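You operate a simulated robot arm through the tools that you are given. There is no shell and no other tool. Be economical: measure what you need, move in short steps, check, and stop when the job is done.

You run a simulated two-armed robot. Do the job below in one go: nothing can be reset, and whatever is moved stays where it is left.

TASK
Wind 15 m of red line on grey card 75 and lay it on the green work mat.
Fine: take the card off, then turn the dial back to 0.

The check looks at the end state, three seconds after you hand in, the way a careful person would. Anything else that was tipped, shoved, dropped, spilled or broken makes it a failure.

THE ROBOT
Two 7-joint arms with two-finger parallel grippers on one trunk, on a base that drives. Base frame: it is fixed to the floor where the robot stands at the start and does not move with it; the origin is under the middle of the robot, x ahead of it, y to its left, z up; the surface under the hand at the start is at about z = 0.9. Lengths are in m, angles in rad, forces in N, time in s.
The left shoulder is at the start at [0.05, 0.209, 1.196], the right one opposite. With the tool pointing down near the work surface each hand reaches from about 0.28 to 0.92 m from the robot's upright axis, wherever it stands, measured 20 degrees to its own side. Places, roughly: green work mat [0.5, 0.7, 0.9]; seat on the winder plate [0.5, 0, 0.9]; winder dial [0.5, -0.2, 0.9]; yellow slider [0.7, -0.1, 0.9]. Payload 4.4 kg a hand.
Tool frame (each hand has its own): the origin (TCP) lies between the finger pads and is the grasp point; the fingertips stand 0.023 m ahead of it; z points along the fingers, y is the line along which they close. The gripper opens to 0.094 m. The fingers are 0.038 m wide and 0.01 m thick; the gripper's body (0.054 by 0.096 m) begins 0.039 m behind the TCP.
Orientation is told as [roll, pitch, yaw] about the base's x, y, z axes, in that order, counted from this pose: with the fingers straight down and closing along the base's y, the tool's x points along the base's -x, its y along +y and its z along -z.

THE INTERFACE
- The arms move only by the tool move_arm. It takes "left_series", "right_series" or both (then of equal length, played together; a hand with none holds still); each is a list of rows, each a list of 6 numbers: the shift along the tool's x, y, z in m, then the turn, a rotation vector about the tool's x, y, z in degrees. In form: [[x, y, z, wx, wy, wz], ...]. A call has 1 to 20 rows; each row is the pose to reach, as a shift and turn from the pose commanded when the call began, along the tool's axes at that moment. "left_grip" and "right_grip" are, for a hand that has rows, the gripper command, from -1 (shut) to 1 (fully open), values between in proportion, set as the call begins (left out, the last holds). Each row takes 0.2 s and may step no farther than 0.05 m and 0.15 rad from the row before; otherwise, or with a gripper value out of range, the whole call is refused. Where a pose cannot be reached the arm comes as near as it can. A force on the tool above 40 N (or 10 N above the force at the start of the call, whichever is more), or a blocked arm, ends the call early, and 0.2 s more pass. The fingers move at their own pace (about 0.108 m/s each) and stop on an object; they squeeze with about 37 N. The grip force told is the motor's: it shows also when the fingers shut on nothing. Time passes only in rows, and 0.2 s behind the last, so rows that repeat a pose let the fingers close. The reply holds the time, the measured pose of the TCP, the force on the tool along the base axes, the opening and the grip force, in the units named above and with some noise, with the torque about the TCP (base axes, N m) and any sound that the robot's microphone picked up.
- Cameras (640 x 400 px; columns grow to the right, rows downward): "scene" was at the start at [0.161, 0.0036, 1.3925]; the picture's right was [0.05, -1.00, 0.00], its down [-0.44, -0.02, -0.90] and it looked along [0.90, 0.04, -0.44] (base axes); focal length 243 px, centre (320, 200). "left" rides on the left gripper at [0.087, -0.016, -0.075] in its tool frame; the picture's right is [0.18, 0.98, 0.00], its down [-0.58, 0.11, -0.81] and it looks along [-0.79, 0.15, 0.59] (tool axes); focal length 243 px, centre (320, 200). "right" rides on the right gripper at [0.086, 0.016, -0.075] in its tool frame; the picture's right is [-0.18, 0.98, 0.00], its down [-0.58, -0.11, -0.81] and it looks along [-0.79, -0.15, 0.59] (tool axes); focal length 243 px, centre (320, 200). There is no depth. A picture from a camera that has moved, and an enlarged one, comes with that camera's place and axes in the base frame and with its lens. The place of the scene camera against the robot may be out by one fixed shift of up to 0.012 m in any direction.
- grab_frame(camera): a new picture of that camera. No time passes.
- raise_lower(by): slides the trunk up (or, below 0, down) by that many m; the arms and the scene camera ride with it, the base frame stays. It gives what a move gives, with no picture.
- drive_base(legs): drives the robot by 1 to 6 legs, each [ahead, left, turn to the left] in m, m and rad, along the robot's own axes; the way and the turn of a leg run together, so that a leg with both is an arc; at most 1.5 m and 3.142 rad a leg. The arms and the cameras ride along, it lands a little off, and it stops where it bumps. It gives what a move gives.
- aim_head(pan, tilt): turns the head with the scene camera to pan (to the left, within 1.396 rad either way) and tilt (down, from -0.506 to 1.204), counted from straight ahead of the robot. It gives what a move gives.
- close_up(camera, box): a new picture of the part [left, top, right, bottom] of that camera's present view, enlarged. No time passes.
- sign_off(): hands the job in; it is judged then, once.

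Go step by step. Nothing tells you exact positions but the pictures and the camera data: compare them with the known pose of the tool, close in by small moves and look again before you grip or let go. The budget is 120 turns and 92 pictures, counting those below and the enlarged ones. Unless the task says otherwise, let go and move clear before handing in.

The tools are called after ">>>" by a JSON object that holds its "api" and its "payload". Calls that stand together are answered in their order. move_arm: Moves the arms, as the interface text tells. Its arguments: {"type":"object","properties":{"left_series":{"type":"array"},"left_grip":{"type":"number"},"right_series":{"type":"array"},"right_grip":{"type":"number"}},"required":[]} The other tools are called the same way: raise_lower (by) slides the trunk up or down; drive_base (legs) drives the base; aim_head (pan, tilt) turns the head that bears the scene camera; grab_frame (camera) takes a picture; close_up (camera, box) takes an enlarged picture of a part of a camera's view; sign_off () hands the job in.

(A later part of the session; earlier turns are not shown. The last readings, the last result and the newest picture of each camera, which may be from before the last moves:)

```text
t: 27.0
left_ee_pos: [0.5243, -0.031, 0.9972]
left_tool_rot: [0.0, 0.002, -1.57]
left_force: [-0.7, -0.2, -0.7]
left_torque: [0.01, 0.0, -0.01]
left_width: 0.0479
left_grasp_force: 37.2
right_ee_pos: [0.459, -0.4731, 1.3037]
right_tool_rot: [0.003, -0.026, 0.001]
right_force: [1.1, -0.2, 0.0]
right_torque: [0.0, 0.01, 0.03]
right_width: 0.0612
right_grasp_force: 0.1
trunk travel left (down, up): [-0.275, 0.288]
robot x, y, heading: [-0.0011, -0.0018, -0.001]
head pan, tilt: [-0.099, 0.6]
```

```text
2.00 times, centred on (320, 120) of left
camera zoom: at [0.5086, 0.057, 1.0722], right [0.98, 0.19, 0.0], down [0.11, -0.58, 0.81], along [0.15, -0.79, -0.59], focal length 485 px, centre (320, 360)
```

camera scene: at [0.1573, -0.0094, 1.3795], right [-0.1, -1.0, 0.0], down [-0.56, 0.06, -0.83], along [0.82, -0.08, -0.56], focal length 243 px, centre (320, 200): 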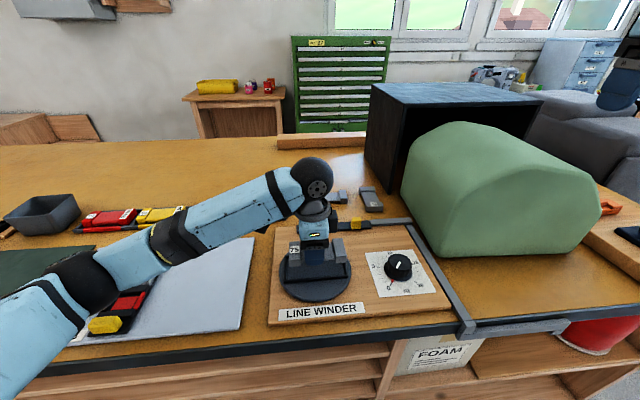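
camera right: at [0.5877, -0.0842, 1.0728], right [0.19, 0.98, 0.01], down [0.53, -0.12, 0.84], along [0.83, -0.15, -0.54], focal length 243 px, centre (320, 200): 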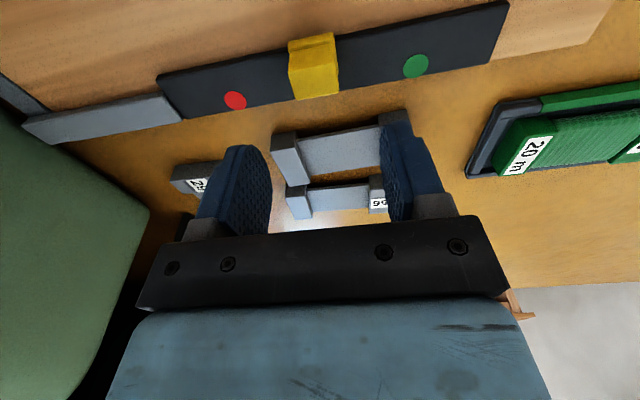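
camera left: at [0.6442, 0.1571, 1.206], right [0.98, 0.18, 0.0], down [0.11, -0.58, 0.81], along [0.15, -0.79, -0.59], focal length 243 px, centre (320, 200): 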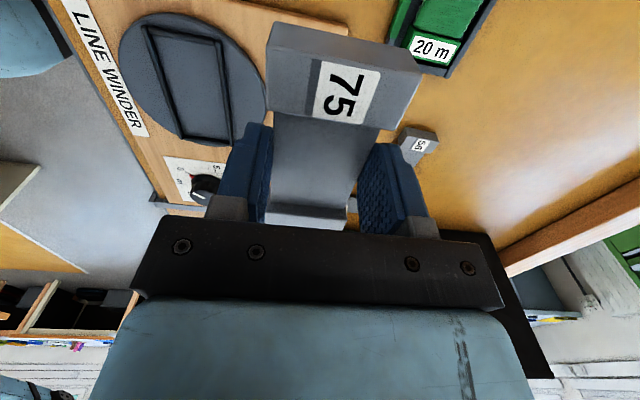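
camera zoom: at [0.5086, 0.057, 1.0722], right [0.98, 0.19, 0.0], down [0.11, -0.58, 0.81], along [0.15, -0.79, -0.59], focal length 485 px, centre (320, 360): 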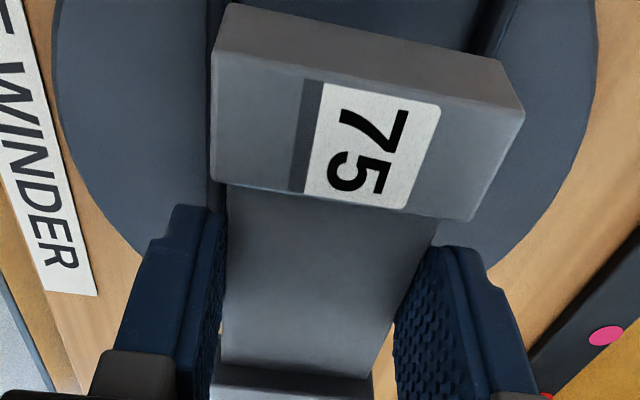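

x reads 4 mm short, so I'll correct that, come down a bit, and look from the scene camera.

>>> {"api": "move_arm", "payload": {"left_series": [[0, 0.0035, 0.01, 0, 0, 0], [0, 0.0035, 0.02, 0, 0, 0], [0, 0.0035, 0.02, 0, 0, 0]]}}

>>> {"api": "close_up", "payload": {"camera": "scene", "box": [270, 230, 370, 310]}}

>>> {"api": "close_up", "payload": {"camera": "left", "box": [160, 0, 480, 200]}}

```text
t: 27.8
left_ee_pos: [0.5299, -0.0306, 0.9771]
left_tool_rot: [0.0, 0.001, -1.57]
left_force: [-0.1, 0.0, -0.6]
left_torque: [0.02, -0.01, 0.01]
left_width: 0.0479
left_grasp_force: 37.2
right_ee_pos: [0.4591, -0.473, 1.3035]
right_tool_rot: [0.004, -0.027, -0.001]
right_force: [-0.1, 0.5, -0.2]
right_torque: [-0.02, 0.0, 0.03]
right_width: 0.0611
right_grasp_force: 0.1
trunk travel left (down, up): [-0.275, 0.288]
robot x, y, heading: [-0.0019, -0.001, 0.004]
head pan, tilt: [-0.099, 0.6]
```

```text
5.00 times, centred on (320, 270) of scene
camera zoom: at [0.1573, -0.0093, 1.3796], right [-0.1, -1.0, 0.0], down [-0.56, 0.06, -0.83], along [0.82, -0.08, -0.56], focal length 1215 px, centre (320, -150)
```

zoom: 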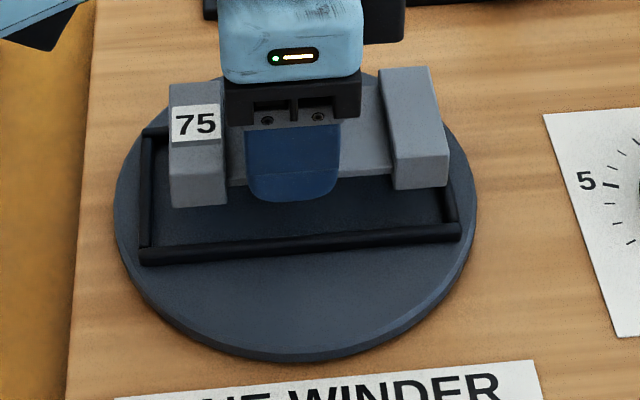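

```text
2.00 times, centred on (320, 100) of left
camera zoom: at [0.5137, 0.0567, 1.0515], right [0.98, 0.19, 0.0], down [0.11, -0.58, 0.81], along [0.15, -0.79, -0.59], focal length 485 px, centre (320, 400)
```

zoom: 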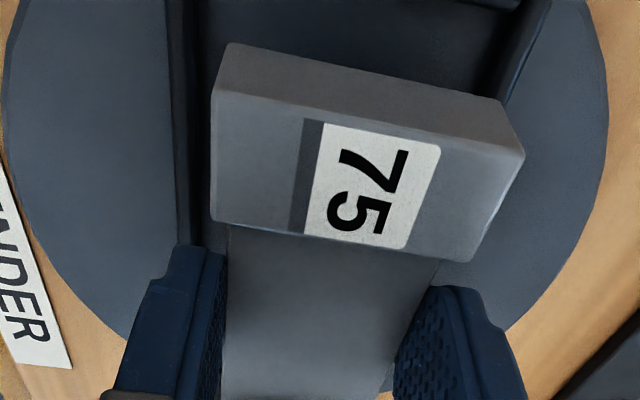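

The card needs about 6 mm more to the left (+y) relative to the frame. Correct that and check again.

>>> {"api": "move_arm", "payload": {"left_series": [[0.006, -0.0015, 0.005, 0, 0, 0], [0.006, -0.0015, 0.01, 0, 0, 0], [0.006, -0.0015, 0.01, 0, 0, 0]]}}

>>> {"api": "close_up", "payload": {"camera": "scene", "box": [270, 230, 370, 310]}}

```text
t: 28.6
left_ee_pos: [0.5275, -0.024, 0.9667]
left_tool_rot: [0.0, 0.001, -1.57]
left_force: [0.3, -0.4, -0.5]
left_torque: [-0.02, 0.02, 0.01]
left_width: 0.048
left_grasp_force: 36.7
right_ee_pos: [0.4592, -0.4733, 1.3032]
right_tool_rot: [0.003, -0.028, -0.001]
right_force: [-0.4, -0.4, -0.1]
right_torque: [-0.01, 0.03, 0.01]
right_width: 0.0611
right_grasp_force: 0.2
trunk travel left (down, up): [-0.275, 0.288]
robot x, y, heading: [0.0024, -0.0006, 0.002]
head pan, tilt: [-0.099, 0.6]
```

```text
5.00 times, centred on (320, 270) of scene
camera zoom: at [0.1573, -0.0092, 1.3796], right [-0.1, -1.0, 0.0], down [-0.56, 0.06, -0.83], along [0.82, -0.08, -0.56], focal length 1215 px, centre (320, -150)
```

zoom: 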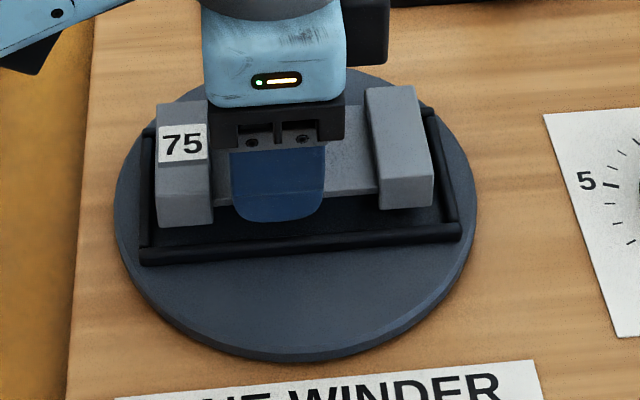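

Centred now. Lowering until contact.

>>> {"api": "move_arm", "payload": {"left_series": [[0, 0, 0.005, 0, 0, 0], [0, 0, 0.009, 0, 0, 0], [0, 0, 0.012, 0, 0, 0], [0, 0, 0.012, 0, 0, 0]]}}

>>> {"api": "close_up", "payload": {"camera": "scene", "box": [270, 230, 370, 310]}}

```text
t: 29.6
left_ee_pos: [0.529, -0.0249, 0.9564]
left_tool_rot: [0.005, 0.0, -1.571]
left_force: [1.0, 6.8, 13.1]
left_torque: [0.14, 0.43, -0.06]
left_width: 0.0477
left_grasp_force: 36.8
right_ee_pos: [0.4585, -0.4732, 1.3048]
right_tool_rot: [0.003, -0.029, 0.0]
right_force: [0.2, 0.6, -0.3]
right_torque: [0.0, -0.01, -0.01]
right_width: 0.0609
right_grasp_force: 0.1
trunk travel left (down, up): [-0.275, 0.288]
robot x, y, heading: [-0.001, -0.0008, 0.0]
head pan, tilt: [-0.099, 0.6]
```

```text
5.00 times, centred on (320, 270) of scene
camera zoom: at [0.1561, -0.0096, 1.3803], right [-0.1, -1.0, 0.0], down [-0.56, 0.06, -0.83], along [0.82, -0.08, -0.56], focal length 1215 px, centre (320, -150)
```

zoom: 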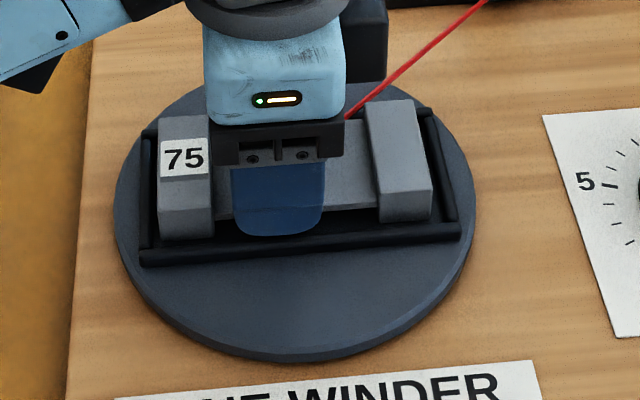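

The red line attached to the card, so it's engaged. Release and look.

>>> {"api": "move_arm", "payload": {"left_series": [[0, 0, 0, 0, 0, 0], [0, 0, 0, 0, 0, 0], [0, 0, 0, 0, 0, 0]], "left_grip": 0.36}}

>>> {"api": "move_arm", "payload": {"left_series": [[0, 0, -0.03, 0, 0, 0], [0, 0, -0.07, 0, 0, 0], [0, 0, -0.11, 0, 0, 0], [0, 0, -0.15, 0, 0, 0], [0.03, 0, -0.18, 0, 0, 0], [0.07, 0, -0.18, 0, 0, 0], [0.11, 0, -0.18, 0, 0, 0]]}}

>>> {"api": "close_up", "payload": {"camera": "scene", "box": [270, 200, 450, 310]}}

>>> {"api": "grab_frame", "payload": {"camera": "left"}}

```text
t: 30.4
left_ee_pos: [0.5279, -0.026, 0.9579]
left_tool_rot: [0.003, 0.0, -1.569]
left_force: [19.2, 2.2, 32.4]
left_torque: [0.13, 0.66, -0.07]
left_width: 0.0551
left_grasp_force: 0.0
right_ee_pos: [0.4577, -0.4739, 1.3041]
right_tool_rot: [0.005, -0.028, -0.001]
right_force: [-0.2, 0.1, -0.3]
right_torque: [-0.02, -0.04, -0.03]
right_width: 0.0609
right_grasp_force: 0.0
trunk travel left (down, up): [-0.275, 0.288]
robot x, y, heading: [0.0011, -0.0006, 0.003]
head pan, tilt: [-0.099, 0.6]
```

```text
t: 32.0
left_ee_pos: [0.5289, 0.086, 1.1341]
left_tool_rot: [0.0, -0.002, -1.571]
left_force: [-0.1, 0.7, 0.0]
left_torque: [0.01, 0.03, 0.0]
left_width: 0.0637
left_grasp_force: 0.1
right_ee_pos: [0.4597, -0.4713, 1.3044]
right_tool_rot: [0.001, -0.025, -0.001]
right_force: [0.0, 0.5, 0.5]
right_torque: [-0.01, -0.02, 0.01]
right_width: 0.0611
right_grasp_force: 0.1
trunk travel left (down, up): [-0.275, 0.288]
robot x, y, heading: [-0.0027, -0.0024, 0.001]
head pan, tilt: [-0.099, 0.6]
```

```text
3.56 times, centred on (360, 255) of scene
camera zoom: at [0.1568, -0.0079, 1.3797], right [-0.1, -1.0, 0.0], down [-0.56, 0.06, -0.83], along [0.82, -0.08, -0.56], focal length 864 px, centre (178, 4)
```

zoom: 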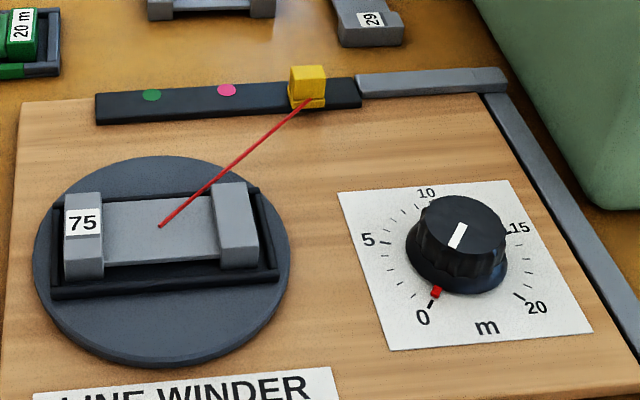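

```text
48 pictures are left
camera left: at [0.5125, 0.1744, 1.2083], right [0.98, 0.18, 0.0], down [0.11, -0.58, 0.81], along [0.15, -0.79, -0.59], focal length 243 px, centre (320, 200)
```

left: 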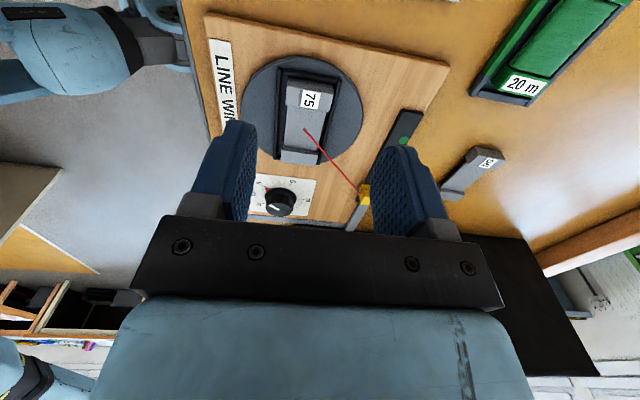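

Card 75 is seated with the red line attached to the slider. Next I'll take the left hand, turned back to yaw 0, above the dial (about (0.51, -0.23)) and look.

>>> {"api": "move_arm", "payload": {"left_series": [[-0.029, -0.004, 0, 0, 0, -8.2], [-0.058, -0.008, 0, 0, 0, -16.4], [-0.087, -0.012, 0, 0, 0, -24.6], [-0.116, -0.016, 0, 0, 0, -32.8], [-0.145, -0.02, 0, 0, 0, -41], [-0.174, -0.024, 0, 0, 0, -49.2], [-0.203, -0.028, 0, 0, 0, -57.4], [-0.232, -0.032, 0, 0, 0, -65.6], [-0.261, -0.036, 0, 0, 0, -73.8], [-0.29, -0.039, 0.02, 0, 0, -82], [-0.316, -0.039, 0.05, 0, 0, -90], [-0.316, -0.039, 0.054, 0, 0, -90]], "left_grip": 1}}

>>> {"api": "grab_frame", "payload": {"camera": "left"}}

>>> {"api": "grab_frame", "payload": {"camera": "scene"}}

```text
t: 34.6
left_ee_pos: [0.4903, -0.2322, 1.0789]
left_tool_rot: [-0.002, 0.001, 0.002]
left_force: [0.2, -0.1, -0.4]
left_torque: [0.0, -0.01, 0.0]
left_width: 0.0939
left_grasp_force: 0.0
right_ee_pos: [0.4583, -0.4731, 1.3053]
right_tool_rot: [0.004, -0.027, 0.0]
right_force: [0.5, 0.1, 0.2]
right_torque: [0.0, 0.0, 0.03]
right_width: 0.0612
right_grasp_force: 0.0
trunk travel left (down, up): [-0.275, 0.288]
robot x, y, heading: [0.0016, 0.0012, 0.003]
head pan, tilt: [-0.099, 0.6]
```

```text
47 pictures are left
camera left: at [0.4037, -0.2465, 1.1543], right [-0.19, 0.98, 0.0], down [0.58, 0.11, 0.81], along [0.79, 0.15, -0.59], focal length 243 px, centre (320, 200)
```

left: 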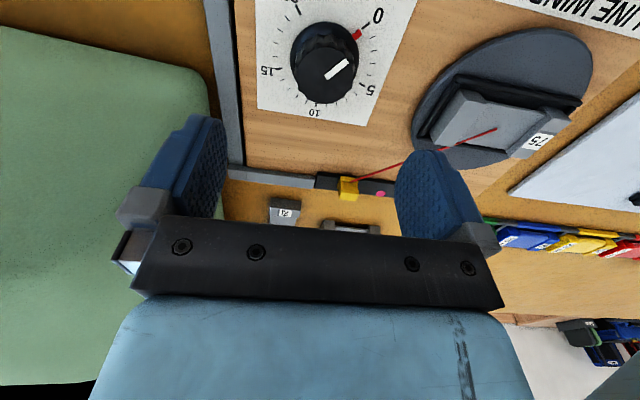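

```text
46 pictures are left
camera scene: at [0.1572, -0.0085, 1.3796], right [-0.1, -1.0, 0.0], down [-0.56, 0.06, -0.83], along [0.82, -0.08, -0.56], focal length 243 px, centre (320, 200)
```

scene: 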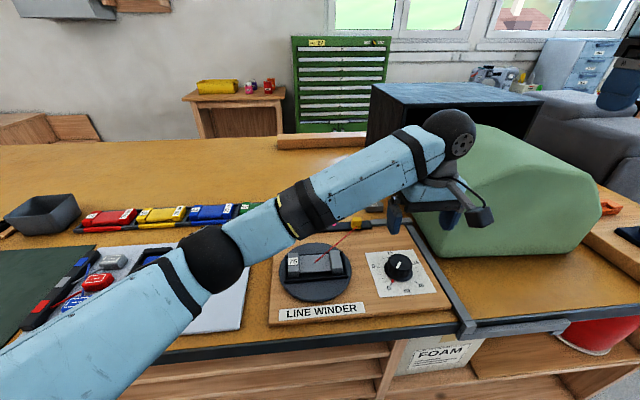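

>>> {"api": "close_up", "payload": {"camera": "left", "box": [230, 0, 430, 125]}}

```text
3.20 times, centred on (330, 62) of left
camera zoom: at [0.4037, -0.2465, 1.1543], right [-0.19, 0.98, 0.0], down [0.58, 0.11, 0.81], along [0.79, 0.15, -0.59], focal length 776 px, centre (288, 640)
```

zoom: 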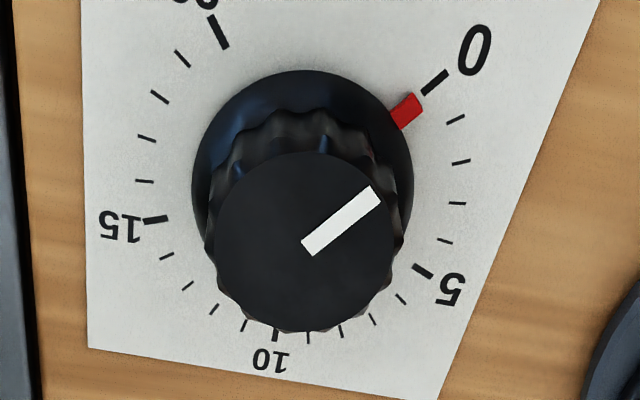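

The dial is centred at (0.508, -0.222), top z≈0.94, with about 14° per metre, so 15 m needs a 210° clockwise turn in two bites. I'll pre-turn the hand by 55° and come closer.

>>> {"api": "move_arm", "payload": {"left_series": [[-0.004, 0.002, 0, 0, 0, -8], [-0.008, 0.004, 0.01, 0, 0, -16], [-0.012, 0.006, 0.02, 0, 0, -24], [-0.015, 0.008, 0.03, 0, 0, -32], [-0.018, 0.01, 0.04, 0, 0, -40], [-0.018, 0.01, 0.05, 0, 0, -48], [-0.018, 0.01, 0.06, 0, 0, -55], [-0.018, 0.01, 0.075, 0, 0, -55], [-0.018, 0.01, 0.075, 0, 0, -55]], "left_grip": 1}}

>>> {"api": "grab_frame", "payload": {"camera": "scene"}}

>>> {"api": "grab_frame", "payload": {"camera": "left"}}

```text
t: 36.6
left_ee_pos: [0.5071, -0.2203, 1.0053]
left_tool_rot: [0.0, 0.001, 0.962]
left_force: [0.1, 0.1, 0.7]
left_torque: [0.01, 0.01, 0.04]
left_width: 0.0942
left_grasp_force: 0.1
right_ee_pos: [0.4576, -0.4725, 1.3042]
right_tool_rot: [0.004, -0.028, 0.001]
right_force: [0.2, -0.9, -0.7]
right_torque: [0.0, -0.01, 0.01]
right_width: 0.0611
right_grasp_force: 0.2
trunk travel left (down, up): [-0.275, 0.288]
robot x, y, heading: [0.0008, -0.0002, 0.001]
head pan, tilt: [-0.099, 0.6]
```

```text
44 pictures are left
camera scene: at [0.1572, -0.0092, 1.3796], right [-0.1, -1.0, 0.0], down [-0.56, 0.06, -0.83], along [0.82, -0.08, -0.56], focal length 243 px, centre (320, 200)
```

scene: 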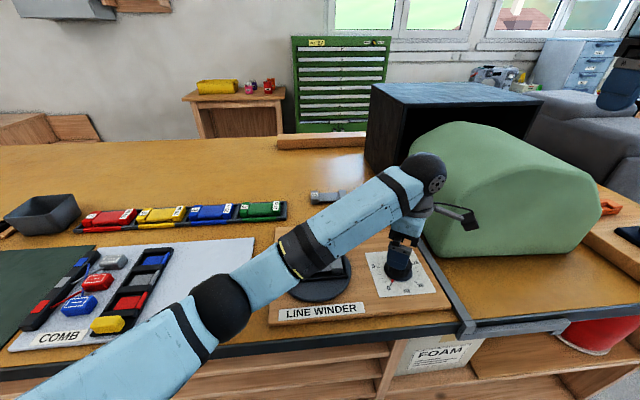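

```text
43 pictures are left
camera left: at [0.4718, -0.3, 1.08], right [-0.91, 0.41, 0.0], down [0.24, 0.54, 0.81], along [0.33, 0.73, -0.59], focal length 243 px, centre (320, 200)
```

left: 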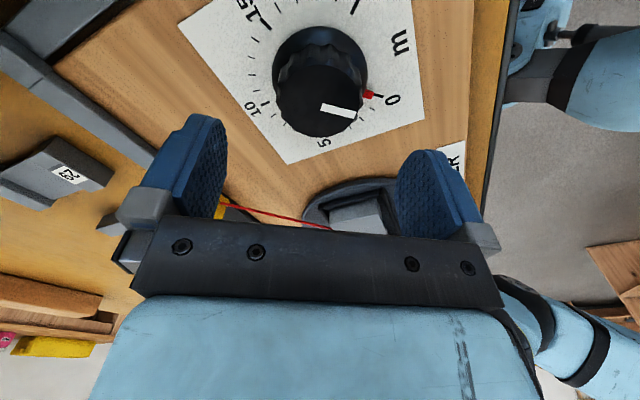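

Aligned over the knob with good clearance. Lowering to grip height and closing.

>>> {"api": "move_arm", "payload": {"left_series": [[0, 0, 0.02, 0, 0, 0], [0, 0, 0.04, 0, 0, 0], [0, 0, 0.059, 0, 0, 0], [0, 0, 0.059, 0, 0, 0]]}}

>>> {"api": "move_arm", "payload": {"left_series": [[0, 0, 0, 0, 0, 0], [0, 0, 0, 0, 0, 0], [0, 0, 0, 0, 0, 0]], "left_grip": -1}}

>>> {"api": "grab_frame", "payload": {"camera": "left"}}

>>> {"api": "grab_frame", "payload": {"camera": "scene"}}

```text
t: 37.6
left_ee_pos: [0.5084, -0.2209, 0.9454]
left_tool_rot: [0.0, -0.001, 0.96]
left_force: [0.0, 0.7, 0.0]
left_torque: [-0.01, 0.01, 0.03]
left_width: 0.094
left_grasp_force: 0.0
right_ee_pos: [0.459, -0.4719, 1.3039]
right_tool_rot: [0.003, -0.025, 0.0]
right_force: [0.6, 0.3, 0.3]
right_torque: [-0.01, -0.01, -0.03]
right_width: 0.061
right_grasp_force: 0.0
trunk travel left (down, up): [-0.275, 0.288]
robot x, y, heading: [0.0021, -0.0022, -0.001]
head pan, tilt: [-0.099, 0.6]
```

```text
t: 38.4
left_ee_pos: [0.5085, -0.2222, 0.9451]
left_tool_rot: [-0.001, 0.0, 0.962]
left_force: [2.3, -4.3, 0.1]
left_torque: [-0.54, -0.31, 0.0]
left_width: 0.0607
left_grasp_force: 45.1
right_ee_pos: [0.4589, -0.4736, 1.3025]
right_tool_rot: [0.003, -0.025, 0.0]
right_force: [0.3, 0.2, -0.1]
right_torque: [0.0, -0.01, 0.01]
right_width: 0.0609
right_grasp_force: 0.1
trunk travel left (down, up): [-0.275, 0.288]
robot x, y, heading: [0.0039, -0.0013, 0.0]
head pan, tilt: [-0.099, 0.6]
```

```text
42 pictures are left
camera left: at [0.4723, -0.3006, 1.0203], right [-0.91, 0.41, 0.0], down [0.24, 0.54, 0.81], along [0.33, 0.73, -0.59], focal length 243 px, centre (320, 200)
```

left: 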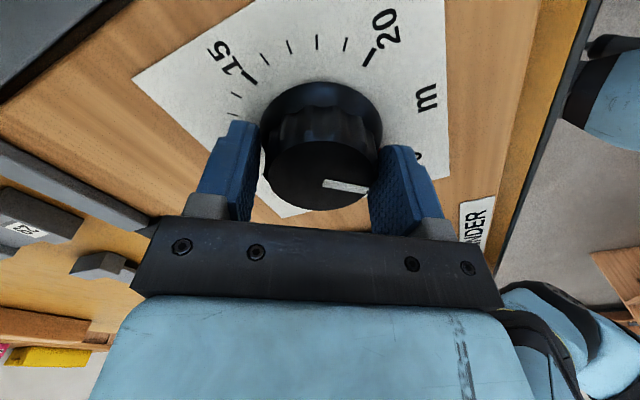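

```text
41 pictures are left
camera scene: at [0.1576, -0.0096, 1.3795], right [-0.1, -1.0, 0.0], down [-0.56, 0.06, -0.82], along [0.82, -0.08, -0.57], focal length 243 px, centre (320, 200)
```

scene: 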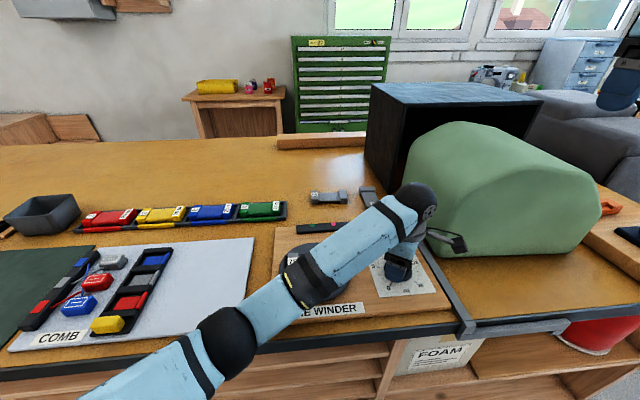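

Gripped well. Turning clockwise by 104°.

>>> {"api": "move_arm", "payload": {"left_series": [[0, 0, 0, 0, 0, 8], [0, 0, 0, 0, 0, 16], [0, 0, 0, 0, 0, 24], [0, 0, 0, 0, 0, 32], [0, 0, 0, 0, 0, 40], [0, 0, 0, 0, 0, 48], [0, 0, 0, 0, 0, 56], [0, 0, 0, 0, 0, 64], [0, 0, 0, 0, 0, 72], [0, 0, 0, 0, 0, 80], [0, 0, 0, 0, 0, 88], [0, 0, 0, 0, 0, 96], [0, 0, 0, 0, 0, 104], [0, 0, 0, 0, 0, 104]]}}

>>> {"api": "grab_frame", "payload": {"camera": "left"}}

>>> {"api": "close_up", "payload": {"camera": "scene", "box": [270, 200, 450, 310]}}

```text
t: 39.7
left_ee_pos: [0.5097, -0.2235, 0.9454]
left_tool_rot: [-0.003, -0.004, 0.212]
left_force: [-3.5, -20.3, -6.0]
left_torque: [-0.89, -0.27, 0.04]
left_width: 0.0608
left_grasp_force: 45.2
right_ee_pos: [0.4577, -0.478, 1.3024]
right_tool_rot: [0.006, -0.028, -0.005]
right_force: [-0.7, 0.1, -0.7]
right_torque: [0.02, -0.04, -0.01]
right_width: 0.061
right_grasp_force: 0.0
trunk travel left (down, up): [-0.275, 0.288]
robot x, y, heading: [0.0012, 0.0014, 0.002]
head pan, tilt: [-0.099, 0.6]
stopped in row 6 (left hand): the force on the tool passed its limit at 42 N (the readings are from after the stop); the commanded pose is now the measured one
```

```text
40 pictures are left
camera left: at [0.4281, -0.2559, 1.02], right [-0.39, 0.92, 0.0], down [0.54, 0.23, 0.81], along [0.75, 0.31, -0.59], focal length 243 px, centre (320, 200)
```

left: 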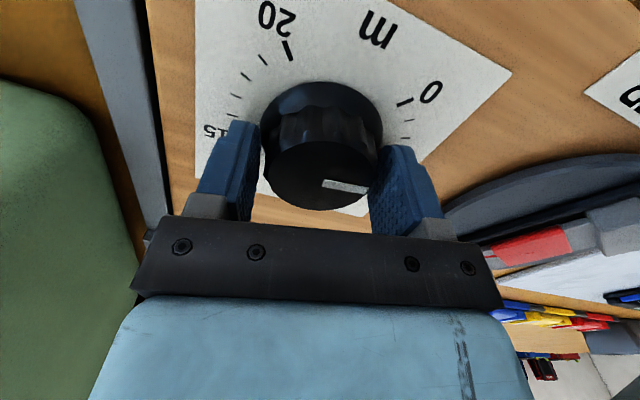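

```text
3.56 times, centred on (360, 255) of scene
camera zoom: at [0.1575, -0.0127, 1.3793], right [-0.1, -0.99, 0.0], down [-0.56, 0.06, -0.82], along [0.82, -0.08, -0.57], focal length 864 px, centre (178, 4)
```

zoom: 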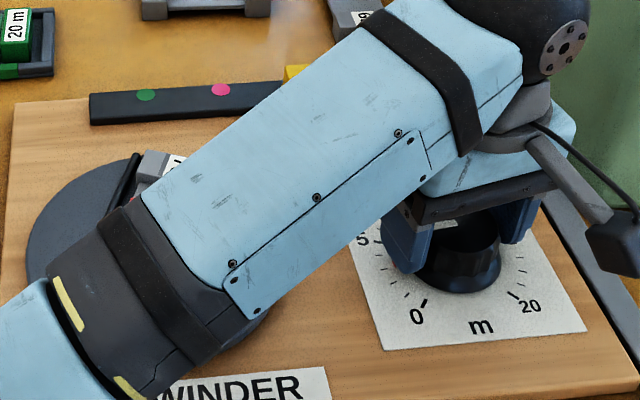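

The dial turns and the seat spins with it, winding the line. A side force stopped it midway; I'll re-centre by opening and re-closing, and look at the card clearance.

>>> {"api": "move_arm", "payload": {"left_series": [[0, 0, 0, 0, 0, 0], [0, 0, 0, 0, 0, 0]], "left_grip": 0.6}}

>>> {"api": "close_up", "payload": {"camera": "left", "box": [200, 40, 440, 240]}}

>>> {"api": "aim_head", "payload": {"pan": 0.3, "tilt": 0.6}}

>>> {"api": "grab_frame", "payload": {"camera": "scene"}}

```text
t: 40.3
left_ee_pos: [0.5103, -0.2202, 0.947]
left_tool_rot: [-0.002, -0.004, 0.212]
left_force: [0.1, -0.2, 0.7]
left_torque: [0.04, -0.02, 0.01]
left_width: 0.0755
left_grasp_force: 0.2
right_ee_pos: [0.4592, -0.4736, 1.3047]
right_tool_rot: [0.003, -0.027, -0.001]
right_force: [-0.1, -0.4, 1.1]
right_torque: [0.01, -0.01, 0.01]
right_width: 0.0613
right_grasp_force: 0.1
trunk travel left (down, up): [-0.275, 0.288]
robot x, y, heading: [0.0003, -0.0014, -0.001]
head pan, tilt: [-0.099, 0.6]
```

```text
2.00 times, centred on (320, 140) of left
camera zoom: at [0.4288, -0.2529, 1.0206], right [-0.39, 0.92, 0.0], down [0.54, 0.23, 0.81], along [0.75, 0.31, -0.59], focal length 485 px, centre (320, 320)
```

zoom: 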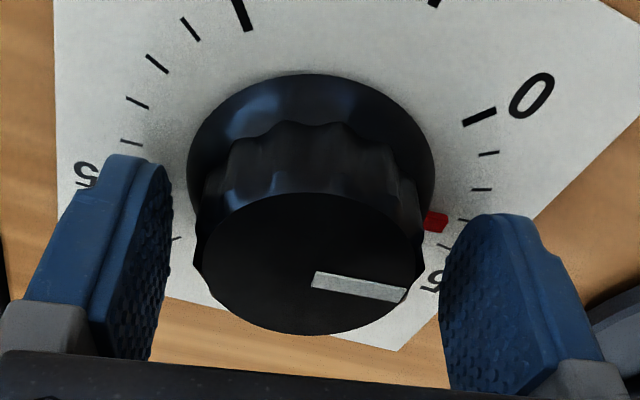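

```text
t: 41.1
left_ee_pos: [0.5099, -0.2211, 0.9451]
left_tool_rot: [-0.003, -0.003, 0.213]
left_force: [-0.3, 0.3, -0.3]
left_torque: [0.0, 0.02, 0.01]
left_width: 0.0752
left_grasp_force: 0.1
right_ee_pos: [0.4587, -0.4749, 1.3033]
right_tool_rot: [0.004, -0.026, -0.002]
right_force: [0.0, 0.0, -0.2]
right_torque: [0.0, 0.01, 0.01]
right_width: 0.0611
right_grasp_force: 0.0
trunk travel left (down, up): [-0.275, 0.288]
robot x, y, heading: [-0.0019, 0.0, 0.001]
head pan, tilt: [0.3, 0.6]
```

```text
37 pictures are left
camera scene: at [0.1538, 0.0249, 1.3796], right [0.29, -0.96, 0.0], down [-0.54, -0.17, -0.83], along [0.79, 0.24, -0.56], focal length 243 px, centre (320, 200)
```

scene: 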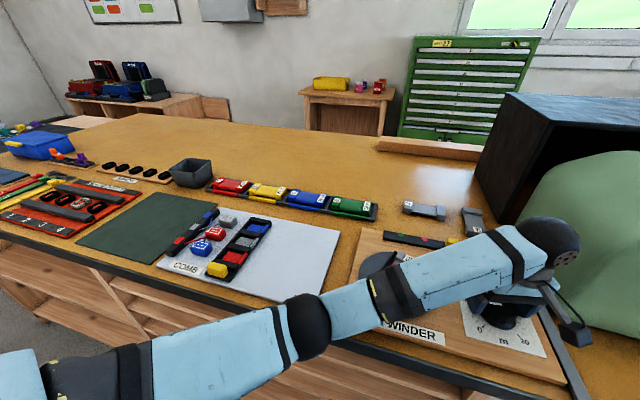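

The pointer reads about 3 m. The knob pulled the hand toward -y, so I'll shift 2.5 mm that way, re-grip, and keep turning.

>>> {"api": "move_arm", "payload": {"left_series": [[0.0005, -0.0025, 0, 0, 0, 0], [0.0005, -0.0025, 0, 0, 0, 0]]}}

>>> {"api": "move_arm", "payload": {"left_series": [[0, 0, 0, 0, 0, 0], [0, 0, 0, 0, 0, 0]], "left_grip": -1}}

>>> {"api": "move_arm", "payload": {"left_series": [[0, 0, 0, 0, 0, 8], [0, 0, 0, 0, 0, 16], [0, 0, 0, 0, 0, 24], [0, 0, 0, 0, 0, 32], [0, 0, 0, 0, 0, 40]]}}

>>> {"api": "grab_frame", "payload": {"camera": "left"}}

```text
t: 41.8
left_ee_pos: [0.5156, -0.2173, 0.9437]
left_tool_rot: [0.004, -0.005, 0.22]
left_force: [0.2, 0.0, 0.5]
left_torque: [0.03, 0.01, -0.02]
left_width: 0.075
left_grasp_force: 0.1
right_ee_pos: [0.4597, -0.4742, 1.3044]
right_tool_rot: [0.004, -0.026, 0.0]
right_force: [-1.3, 0.8, -0.8]
right_torque: [-0.03, -0.01, 0.04]
right_width: 0.0613
right_grasp_force: 0.1
trunk travel left (down, up): [-0.275, 0.288]
robot x, y, heading: [-0.0031, 0.0024, 0.001]
head pan, tilt: [0.3, 0.6]
```

```text
t: 42.1
left_ee_pos: [0.5171, -0.2218, 0.9417]
left_tool_rot: [-0.004, -0.009, 0.22]
left_force: [-2.3, -21.3, -7.4]
left_torque: [-0.41, -0.76, 0.18]
left_width: 0.0608
left_grasp_force: 37.1
right_ee_pos: [0.4562, -0.4787, 1.3032]
right_tool_rot: [0.005, -0.027, -0.004]
right_force: [0.0, -0.1, 0.2]
right_torque: [-0.03, 0.01, -0.03]
right_width: 0.0613
right_grasp_force: 0.1
trunk travel left (down, up): [-0.275, 0.288]
robot x, y, heading: [-0.0011, -0.0006, -0.0]
head pan, tilt: [0.3, 0.6]
stopped in row 1 (left hand): the force on the tool passed its limit at 51 N (the readings are from after the stop); the commanded pose is now the measured one
```

```text
t: 42.7
left_ee_pos: [0.5162, -0.2244, 0.9425]
left_tool_rot: [-0.008, -0.012, -0.028]
left_force: [-0.1, -19.6, -7.0]
left_torque: [-0.62, 0.02, 0.15]
left_width: 0.0606
left_grasp_force: 44.8
right_ee_pos: [0.4572, -0.4787, 1.3025]
right_tool_rot: [0.008, -0.025, -0.006]
right_force: [1.5, 0.6, -0.4]
right_torque: [0.0, -0.01, -0.02]
right_width: 0.0611
right_grasp_force: 0.1
trunk travel left (down, up): [-0.275, 0.288]
robot x, y, heading: [-0.0025, 0.0003, -0.005]
head pan, tilt: [0.3, 0.6]
stopped in row 2 (left hand): the force on the tool passed its limit at 42 N (the readings are from after the stop); the commanded pose is now the measured one
```

```text
36 pictures are left
camera left: at [0.428, -0.2362, 1.0168], right [-0.16, 0.99, -0.01], down [0.57, 0.1, 0.81], along [0.8, 0.12, -0.58], focal length 243 px, centre (320, 200)
```

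left: 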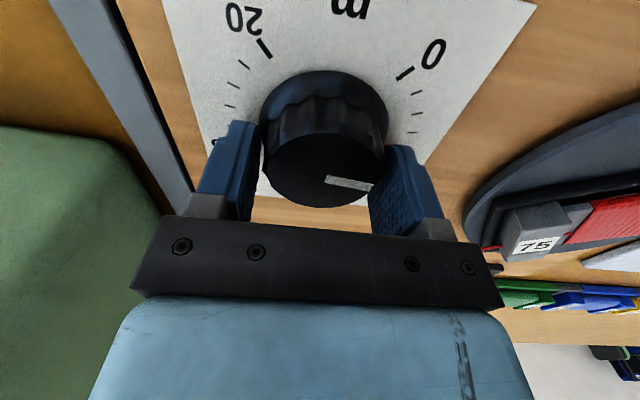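

The hand pose got deflected, as if the forearm touches something. I'll look at the forearm and card.

>>> {"api": "grab_frame", "payload": {"camera": "scene"}}

>>> {"api": "close_up", "payload": {"camera": "scene", "box": [340, 200, 600, 360]}}

>>> {"api": "close_up", "payload": {"camera": "left", "box": [440, 100, 640, 300]}}

```text
35 pictures are left
camera scene: at [0.155, 0.021, 1.3793], right [0.29, -0.96, 0.0], down [-0.54, -0.16, -0.83], along [0.79, 0.24, -0.56], focal length 243 px, centre (320, 200)
```

scene: 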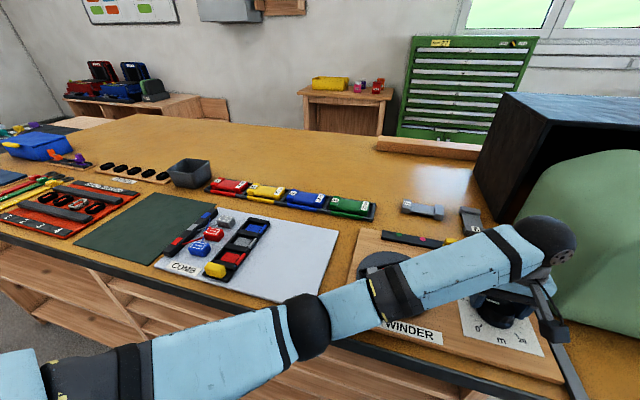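

```text
2.46 times, centred on (470, 280) of scene
camera zoom: at [0.155, 0.021, 1.3793], right [0.29, -0.96, 0.0], down [-0.54, -0.16, -0.83], along [0.79, 0.24, -0.56], focal length 598 px, centre (-49, 3)
```

zoom: 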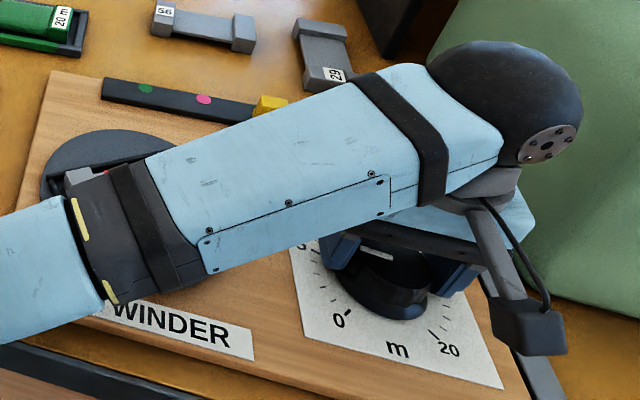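

```text
2.00 times, centred on (540, 200) of left
camera zoom: at [0.428, -0.2362, 1.0168], right [-0.16, 0.99, -0.01], down [0.57, 0.1, 0.81], along [0.8, 0.12, -0.58], focal length 485 px, centre (-120, 200)
```

zoom: 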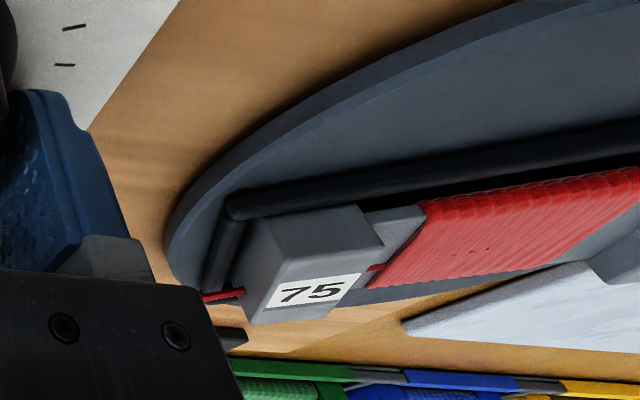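

The forearm is evidently very low over the card/seat, likely touching it. I'll release, lift clear, and raise the trunk so the arm comes from above.

>>> {"api": "move_arm", "payload": {"left_series": [[0, 0, 0, 0, 0, 0], [0, 0, 0, 0, 0, 0], [0, 0, -0.02, 0, 0, 0], [0, 0, -0.05, 0, 0, 0], [0, 0, -0.09, 0, 0, 0]], "left_grip": 1}}

>>> {"api": "raise_lower", "payload": {"by": 0.2}}

>>> {"api": "aim_head", "payload": {"pan": 0, "tilt": 0.8}}

>>> {"api": "grab_frame", "payload": {"camera": "scene"}}

```text
t: 43.9
left_ee_pos: [0.5123, -0.2212, 1.0331]
left_tool_rot: [-0.008, -0.013, -0.026]
left_force: [-0.8, -0.2, -0.7]
left_torque: [0.01, 0.0, 0.01]
left_width: 0.094
left_grasp_force: 0.1
right_ee_pos: [0.4579, -0.4752, 1.3033]
right_tool_rot: [0.004, -0.026, -0.003]
right_force: [-1.1, -0.8, -0.4]
right_torque: [0.03, -0.01, 0.03]
right_width: 0.061
right_grasp_force: 0.1
trunk travel left (down, up): [-0.275, 0.288]
robot x, y, heading: [0.0016, -0.0031, 0.003]
head pan, tilt: [0.3, 0.6]
```

```text
t: 46.1
left_ee_pos: [0.5138, -0.2212, 1.2329]
left_tool_rot: [-0.006, -0.012, -0.026]
left_force: [-0.6, 0.6, 0.7]
left_torque: [0.0, 0.0, 0.02]
left_width: 0.0943
left_grasp_force: 0.1
right_ee_pos: [0.46, -0.4755, 1.5033]
right_tool_rot: [0.003, -0.028, -0.005]
right_force: [-0.2, -0.9, -0.6]
right_torque: [0.01, 0.02, -0.01]
right_width: 0.0613
right_grasp_force: 0.0
trunk travel left (down, up): [-0.475, 0.088]
robot x, y, heading: [-0.0004, -0.0, 0.0]
head pan, tilt: [0.3, 0.6]
```

```text
t: 46.9
left_ee_pos: [0.5133, -0.221, 1.2329]
left_tool_rot: [-0.006, -0.012, -0.026]
left_force: [-0.1, -0.2, 0.8]
left_torque: [0.02, 0.01, 0.0]
left_width: 0.0942
left_grasp_force: 0.0
right_ee_pos: [0.4579, -0.4757, 1.5033]
right_tool_rot: [0.004, -0.025, -0.003]
right_force: [-0.4, 0.4, 0.9]
right_torque: [0.0, -0.01, 0.01]
right_width: 0.061
right_grasp_force: 0.0
trunk travel left (down, up): [-0.475, 0.088]
robot x, y, heading: [0.003, -0.0032, -0.005]
head pan, tilt: [0.0, 0.799]
```

```text
32 pictures are left
camera scene: at [0.1504, -0.0021, 1.5627], right [0.0, -1.0, 0.0], down [-0.72, 0.0, -0.7], along [0.7, 0.0, -0.72], focal length 243 px, centre (320, 200)
```

scene: 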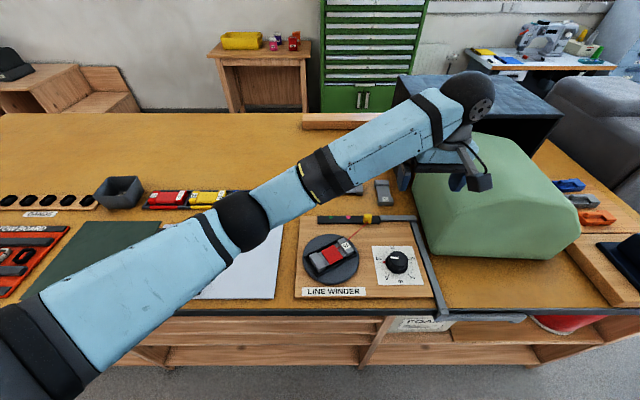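

Clear view now; the red line is winding on card 75. Going back down on the dial from the raised trunk, pre-turned 45°.

>>> {"api": "move_arm", "payload": {"left_series": [[0.005, -0.001, 0.03, 0, 0, -8], [0.005, -0.001, 0.06, 0, 0, -16], [0.005, -0.001, 0.09, 0, 0, -24], [0.005, -0.001, 0.12, 0, 0, -32], [0.005, -0.001, 0.15, 0, 0, -40], [0.005, -0.001, 0.18, 0, 0, -46.5], [0.005, -0.001, 0.21, 0, 0, -46.5], [0.005, -0.001, 0.225, 0, 0, -46.5], [0.005, -0.001, 0.225, 0, 0, -46.5]]}}

>>> {"api": "grab_frame", "payload": {"camera": "scene"}}

>>> {"api": "close_up", "payload": {"camera": "left", "box": [180, 0, 480, 200]}}

```text
t: 49.1
left_ee_pos: [0.5614, -0.1549, 0.9863]
left_tool_rot: [0.016, -0.09, 0.858]
left_force: [-0.6, 0.5, 1.1]
left_torque: [0.03, -0.04, 0.0]
left_width: 0.0942
left_grasp_force: 0.1
right_ee_pos: [0.4581, -0.4761, 1.5042]
right_tool_rot: [0.002, -0.025, -0.006]
right_force: [-0.5, -0.1, -0.3]
right_torque: [-0.02, 0.0, 0.0]
right_width: 0.061
right_grasp_force: 0.2
trunk travel left (down, up): [-0.475, 0.088]
robot x, y, heading: [0.0043, 0.0004, -0.004]
head pan, tilt: [0.0, 0.799]
stopped in row 9 (left hand): the arm was blocked; the commanded pose is now the measured one
```

```text
31 pictures are left
camera scene: at [0.1506, -0.002, 1.5626], right [0.0, -1.0, 0.0], down [-0.72, 0.0, -0.7], along [0.7, 0.0, -0.72], focal length 243 px, centre (320, 200)
```

scene: 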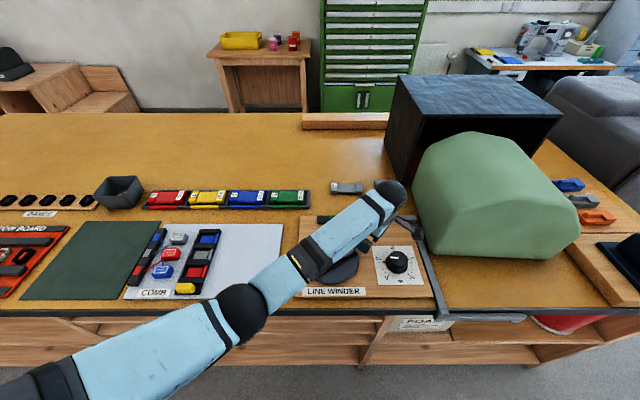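

```text
2.00 times, centred on (330, 100) of left
camera zoom: at [0.5137, -0.2351, 1.0521], right [-0.86, 0.5, 0.0], down [0.26, 0.45, 0.86], along [0.43, 0.74, -0.52], focal length 485 px, centre (300, 400)
```

zoom: 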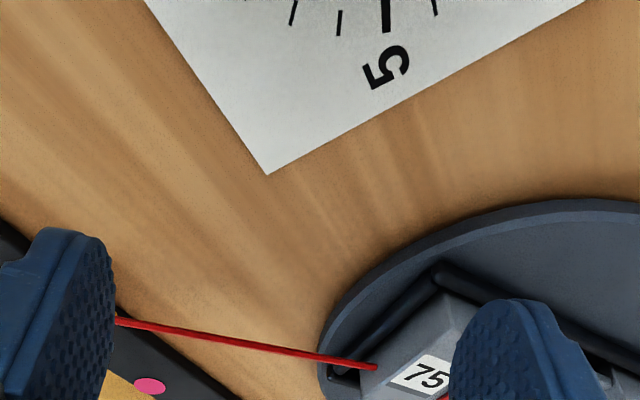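

The arm hits its own joint limits when reaching across the body there. I'll lift and straighten the hand, carry it to the robot's left, and then drive the base to the right so the dial is in the left arm's comfortable zone.

>>> {"api": "move_arm", "payload": {"left_series": [[0, 0, -0.04, 0.2, 1.3, 0], [0, 0, -0.08, 0.4, 2.6, 0], [0, 0, -0.12, 0.6, 3.9, 0], [0, 0, -0.16, 0.9, 5.2, 0], [0, 0, -0.2, 0.9, 5.2, 0], [0, 0, -0.25, 0.9, 5.2, 0]]}}

>>> {"api": "move_arm", "payload": {"left_series": [[-0.025, 0.03, 0, 0, 0, 6], [-0.05, 0.06, 0, 0, 0, 12], [-0.075, 0.09, 0, 0, 0, 18], [-0.1, 0.12, 0, 0, 0, 24], [-0.125, 0.15, 0, 0, 0, 30], [-0.15, 0.18, 0, 0, 0, 36], [-0.175, 0.21, 0, 0, 0, 42], [-0.2, 0.24, 0, 0, 0, 48], [-0.23, 0.277, 0, 0, 0, 49.2], [-0.23, 0.277, 0, 0, 0, 49.2]]}}

>>> {"api": "grab_frame", "payload": {"camera": "scene"}}

```text
t: 50.5
left_ee_pos: [0.5436, -0.1796, 1.237]
left_tool_rot: [0.001, 0.004, 0.854]
left_force: [-0.3, -0.7, -0.9]
left_torque: [0.02, -0.02, 0.03]
left_width: 0.094
left_grasp_force: 0.0
right_ee_pos: [0.4566, -0.4771, 1.5048]
right_tool_rot: [0.004, -0.028, -0.006]
right_force: [0.0, -1.1, -0.6]
right_torque: [0.03, 0.02, 0.02]
right_width: 0.0612
right_grasp_force: 0.1
trunk travel left (down, up): [-0.475, 0.088]
robot x, y, heading: [-0.0006, -0.0016, -0.003]
head pan, tilt: [0.0, 0.799]
```

```text
t: 52.7
left_ee_pos: [0.4925, 0.1755, 1.2353]
left_tool_rot: [-0.005, 0.003, -0.006]
left_force: [-0.7, 0.4, -0.3]
left_torque: [0.02, -0.01, -0.01]
left_width: 0.0941
left_grasp_force: 0.1
right_ee_pos: [0.4594, -0.4776, 1.5035]
right_tool_rot: [0.007, -0.025, -0.003]
right_force: [-0.1, -0.5, -0.2]
right_torque: [0.01, 0.01, -0.01]
right_width: 0.0611
right_grasp_force: 0.0
trunk travel left (down, up): [-0.475, 0.088]
robot x, y, heading: [-0.0003, 0.0, 0.001]
head pan, tilt: [0.0, 0.799]
```

```text
29 pictures are left
camera scene: at [0.1509, -0.0036, 1.5626], right [0.0, -1.0, 0.0], down [-0.72, 0.0, -0.7], along [0.7, 0.0, -0.72], focal length 243 px, centre (320, 200)
```

scene: 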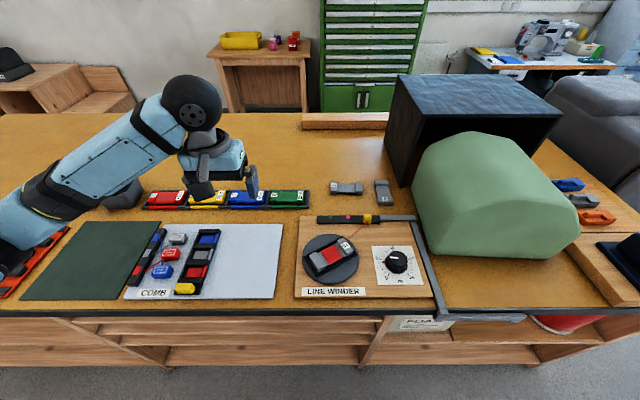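

Scene intact. Driving 0.38 m to the right; the left hand will then be over the winder at height 1.23.

>>> {"api": "drive_base", "payload": {"legs": [[0, -0.38, 0]]}}

>>> {"api": "grab_frame", "payload": {"camera": "scene"}}

```text
t: 56.5
left_ee_pos: [0.4906, -0.1922, 1.2353]
left_tool_rot: [-0.008, 0.001, 0.001]
left_force: [-0.8, 1.4, -0.1]
left_torque: [0.03, 0.0, -0.02]
left_width: 0.0941
left_grasp_force: 0.1
right_ee_pos: [0.4596, -0.8454, 1.5035]
right_tool_rot: [0.003, -0.026, 0.002]
right_force: [0.7, 0.0, -0.1]
right_torque: [0.01, -0.02, -0.04]
right_width: 0.0614
right_grasp_force: 0.1
trunk travel left (down, up): [-0.475, 0.088]
robot x, y, heading: [0.0018, -0.371, 0.005]
head pan, tilt: [0.0, 0.799]
```

```text
28 pictures are left
camera scene: at [0.1501, -0.3737, 1.5627], right [0.0, -1.0, 0.0], down [-0.72, 0.0, -0.7], along [0.7, 0.0, -0.72], focal length 243 px, centre (320, 200)
```

scene: 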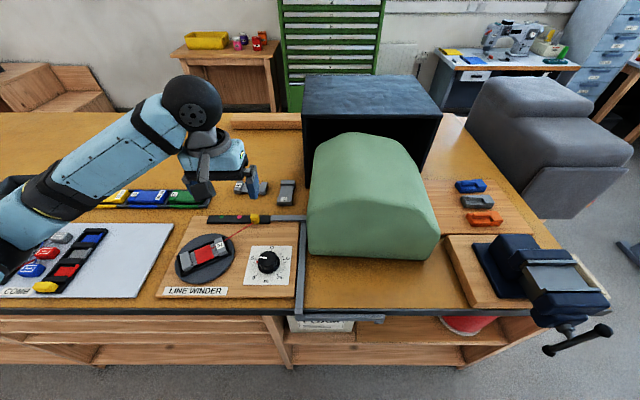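

Drive went fine. Going down onto the dial again with the hand pre-turned 50°.

>>> {"api": "move_arm", "payload": {"left_series": [[-0.004, -0.006, 0.03, 0, 0, -8], [-0.008, -0.012, 0.06, 0, 0, -16], [-0.012, -0.018, 0.09, 0, 0, -24], [-0.016, -0.024, 0.12, 0, 0, -32], [-0.018, -0.03, 0.15, 0, 0, -40], [-0.018, -0.03, 0.18, 0, 0, -48], [-0.018, -0.03, 0.21, 0, 0, -50], [-0.018, -0.03, 0.235, 0, 0, -50], [-0.018, -0.03, 0.235, 0, 0, -50]]}}

>>> {"api": "grab_frame", "payload": {"camera": "scene"}}

>>> {"api": "close_up", "payload": {"camera": "left", "box": [180, 0, 480, 200]}}

```text
t: 58.5
left_ee_pos: [0.5075, -0.2234, 0.9988]
left_tool_rot: [0.0, 0.008, 0.875]
left_force: [-0.2, -0.3, 0.4]
left_torque: [-0.03, 0.03, -0.04]
left_width: 0.0941
left_grasp_force: 0.0
right_ee_pos: [0.4598, -0.8459, 1.504]
right_tool_rot: [0.004, -0.026, 0.002]
right_force: [0.2, -0.9, -0.4]
right_torque: [0.01, -0.01, 0.02]
right_width: 0.0612
right_grasp_force: 0.1
trunk travel left (down, up): [-0.475, 0.088]
robot x, y, heading: [-0.0011, -0.3751, 0.004]
head pan, tilt: [0.0, 0.799]
```

```text
27 pictures are left
camera scene: at [0.15, -0.3741, 1.5627], right [0.0, -1.0, 0.0], down [-0.72, 0.0, -0.7], along [0.7, 0.0, -0.72], focal length 243 px, centre (320, 200)
```

scene: 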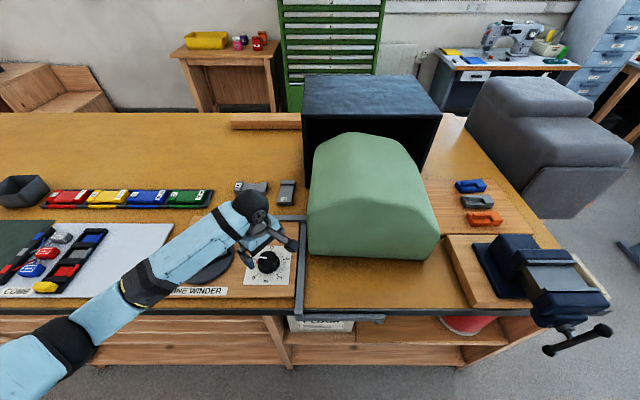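

```text
2.00 times, centred on (330, 100) of left
camera zoom: at [0.4644, -0.2981, 1.0742], right [-0.87, 0.49, 0.0], down [0.29, 0.52, 0.8], along [0.39, 0.7, -0.6], focal length 485 px, centre (300, 400)
```

zoom: 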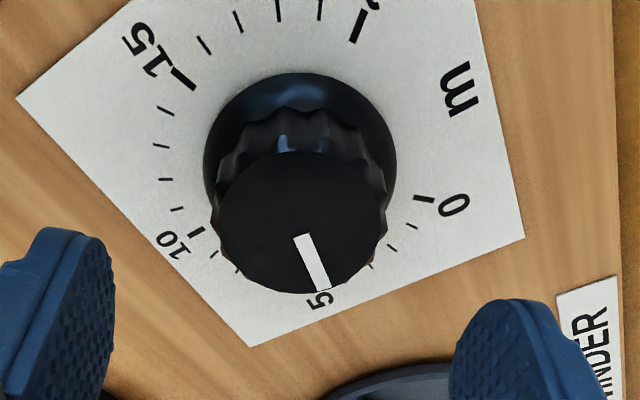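

Pose is reached exactly now. Lowering and gripping the knob.

>>> {"api": "move_arm", "payload": {"left_series": [[-0.001, 0.001, 0.02, 0, 0, 0], [-0.001, 0.001, 0.04, 0, 0, 0], [-0.001, 0.001, 0.053, 0, 0, 0], [-0.001, 0.001, 0.053, 0, 0, 0]]}}

>>> {"api": "move_arm", "payload": {"left_series": [[0, 0, 0, 0, 0, 0], [0, 0, 0, 0, 0, 0], [0, 0, 0, 0, 0, 0]], "left_grip": -1}}

>>> {"api": "move_arm", "payload": {"left_series": [[0, 0, 0, 0, 0, 8], [0, 0, 0, 0, 0, 16], [0, 0, 0, 0, 0, 24], [0, 0, 0, 0, 0, 32]]}}

>>> {"api": "grab_frame", "payload": {"camera": "scene"}}

```text
t: 59.5
left_ee_pos: [0.5069, -0.2225, 0.9462]
left_tool_rot: [-0.003, 0.007, 0.874]
left_force: [0.3, 0.1, 0.2]
left_torque: [0.01, 0.0, 0.02]
left_width: 0.094
left_grasp_force: 0.0
right_ee_pos: [0.4597, -0.8458, 1.5038]
right_tool_rot: [0.005, -0.028, 0.002]
right_force: [-0.4, -0.5, -0.5]
right_torque: [0.03, -0.05, -0.02]
right_width: 0.061
right_grasp_force: 0.0
trunk travel left (down, up): [-0.475, 0.088]
robot x, y, heading: [-0.0032, -0.374, 0.002]
head pan, tilt: [0.0, 0.799]
```

```text
t: 60.3
left_ee_pos: [0.5085, -0.2229, 0.9448]
left_tool_rot: [-0.003, 0.006, 0.875]
left_force: [5.8, -4.4, -1.7]
left_torque: [-0.27, -0.38, -0.01]
left_width: 0.0615
left_grasp_force: 45.6
right_ee_pos: [0.4607, -0.8454, 1.5038]
right_tool_rot: [0.004, -0.027, 0.001]
right_force: [0.5, -0.2, -0.6]
right_torque: [0.01, 0.0, 0.01]
right_width: 0.0612
right_grasp_force: 0.1
trunk travel left (down, up): [-0.475, 0.088]
robot x, y, heading: [0.0024, -0.3735, 0.004]
head pan, tilt: [0.0, 0.799]
```

```text
t: 61.3
left_ee_pos: [0.5081, -0.2242, 0.946]
left_tool_rot: [-0.002, 0.004, 0.312]
left_force: [14.7, -10.7, -6.3]
left_torque: [0.59, 0.21, 0.03]
left_width: 0.0613
left_grasp_force: 45.1
right_ee_pos: [0.4631, -0.8481, 1.5028]
right_tool_rot: [0.004, -0.025, 0.002]
right_force: [-0.2, 0.7, 0.3]
right_torque: [0.03, -0.04, -0.02]
right_width: 0.0609
right_grasp_force: 0.1
trunk travel left (down, up): [-0.475, 0.088]
robot x, y, heading: [0.0, -0.3731, -0.004]
head pan, tilt: [0.0, 0.799]
```

```text
25 pictures are left
camera scene: at [0.1528, -0.3756, 1.5623], right [0.0, -1.0, 0.0], down [-0.72, 0.0, -0.7], along [0.7, 0.0, -0.72], focal length 243 px, centre (320, 200)
```

scene: 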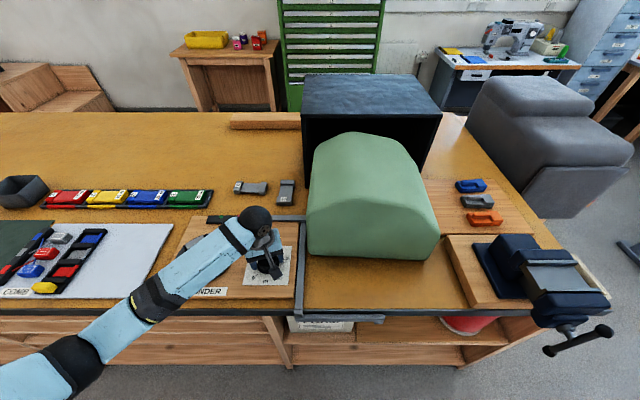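

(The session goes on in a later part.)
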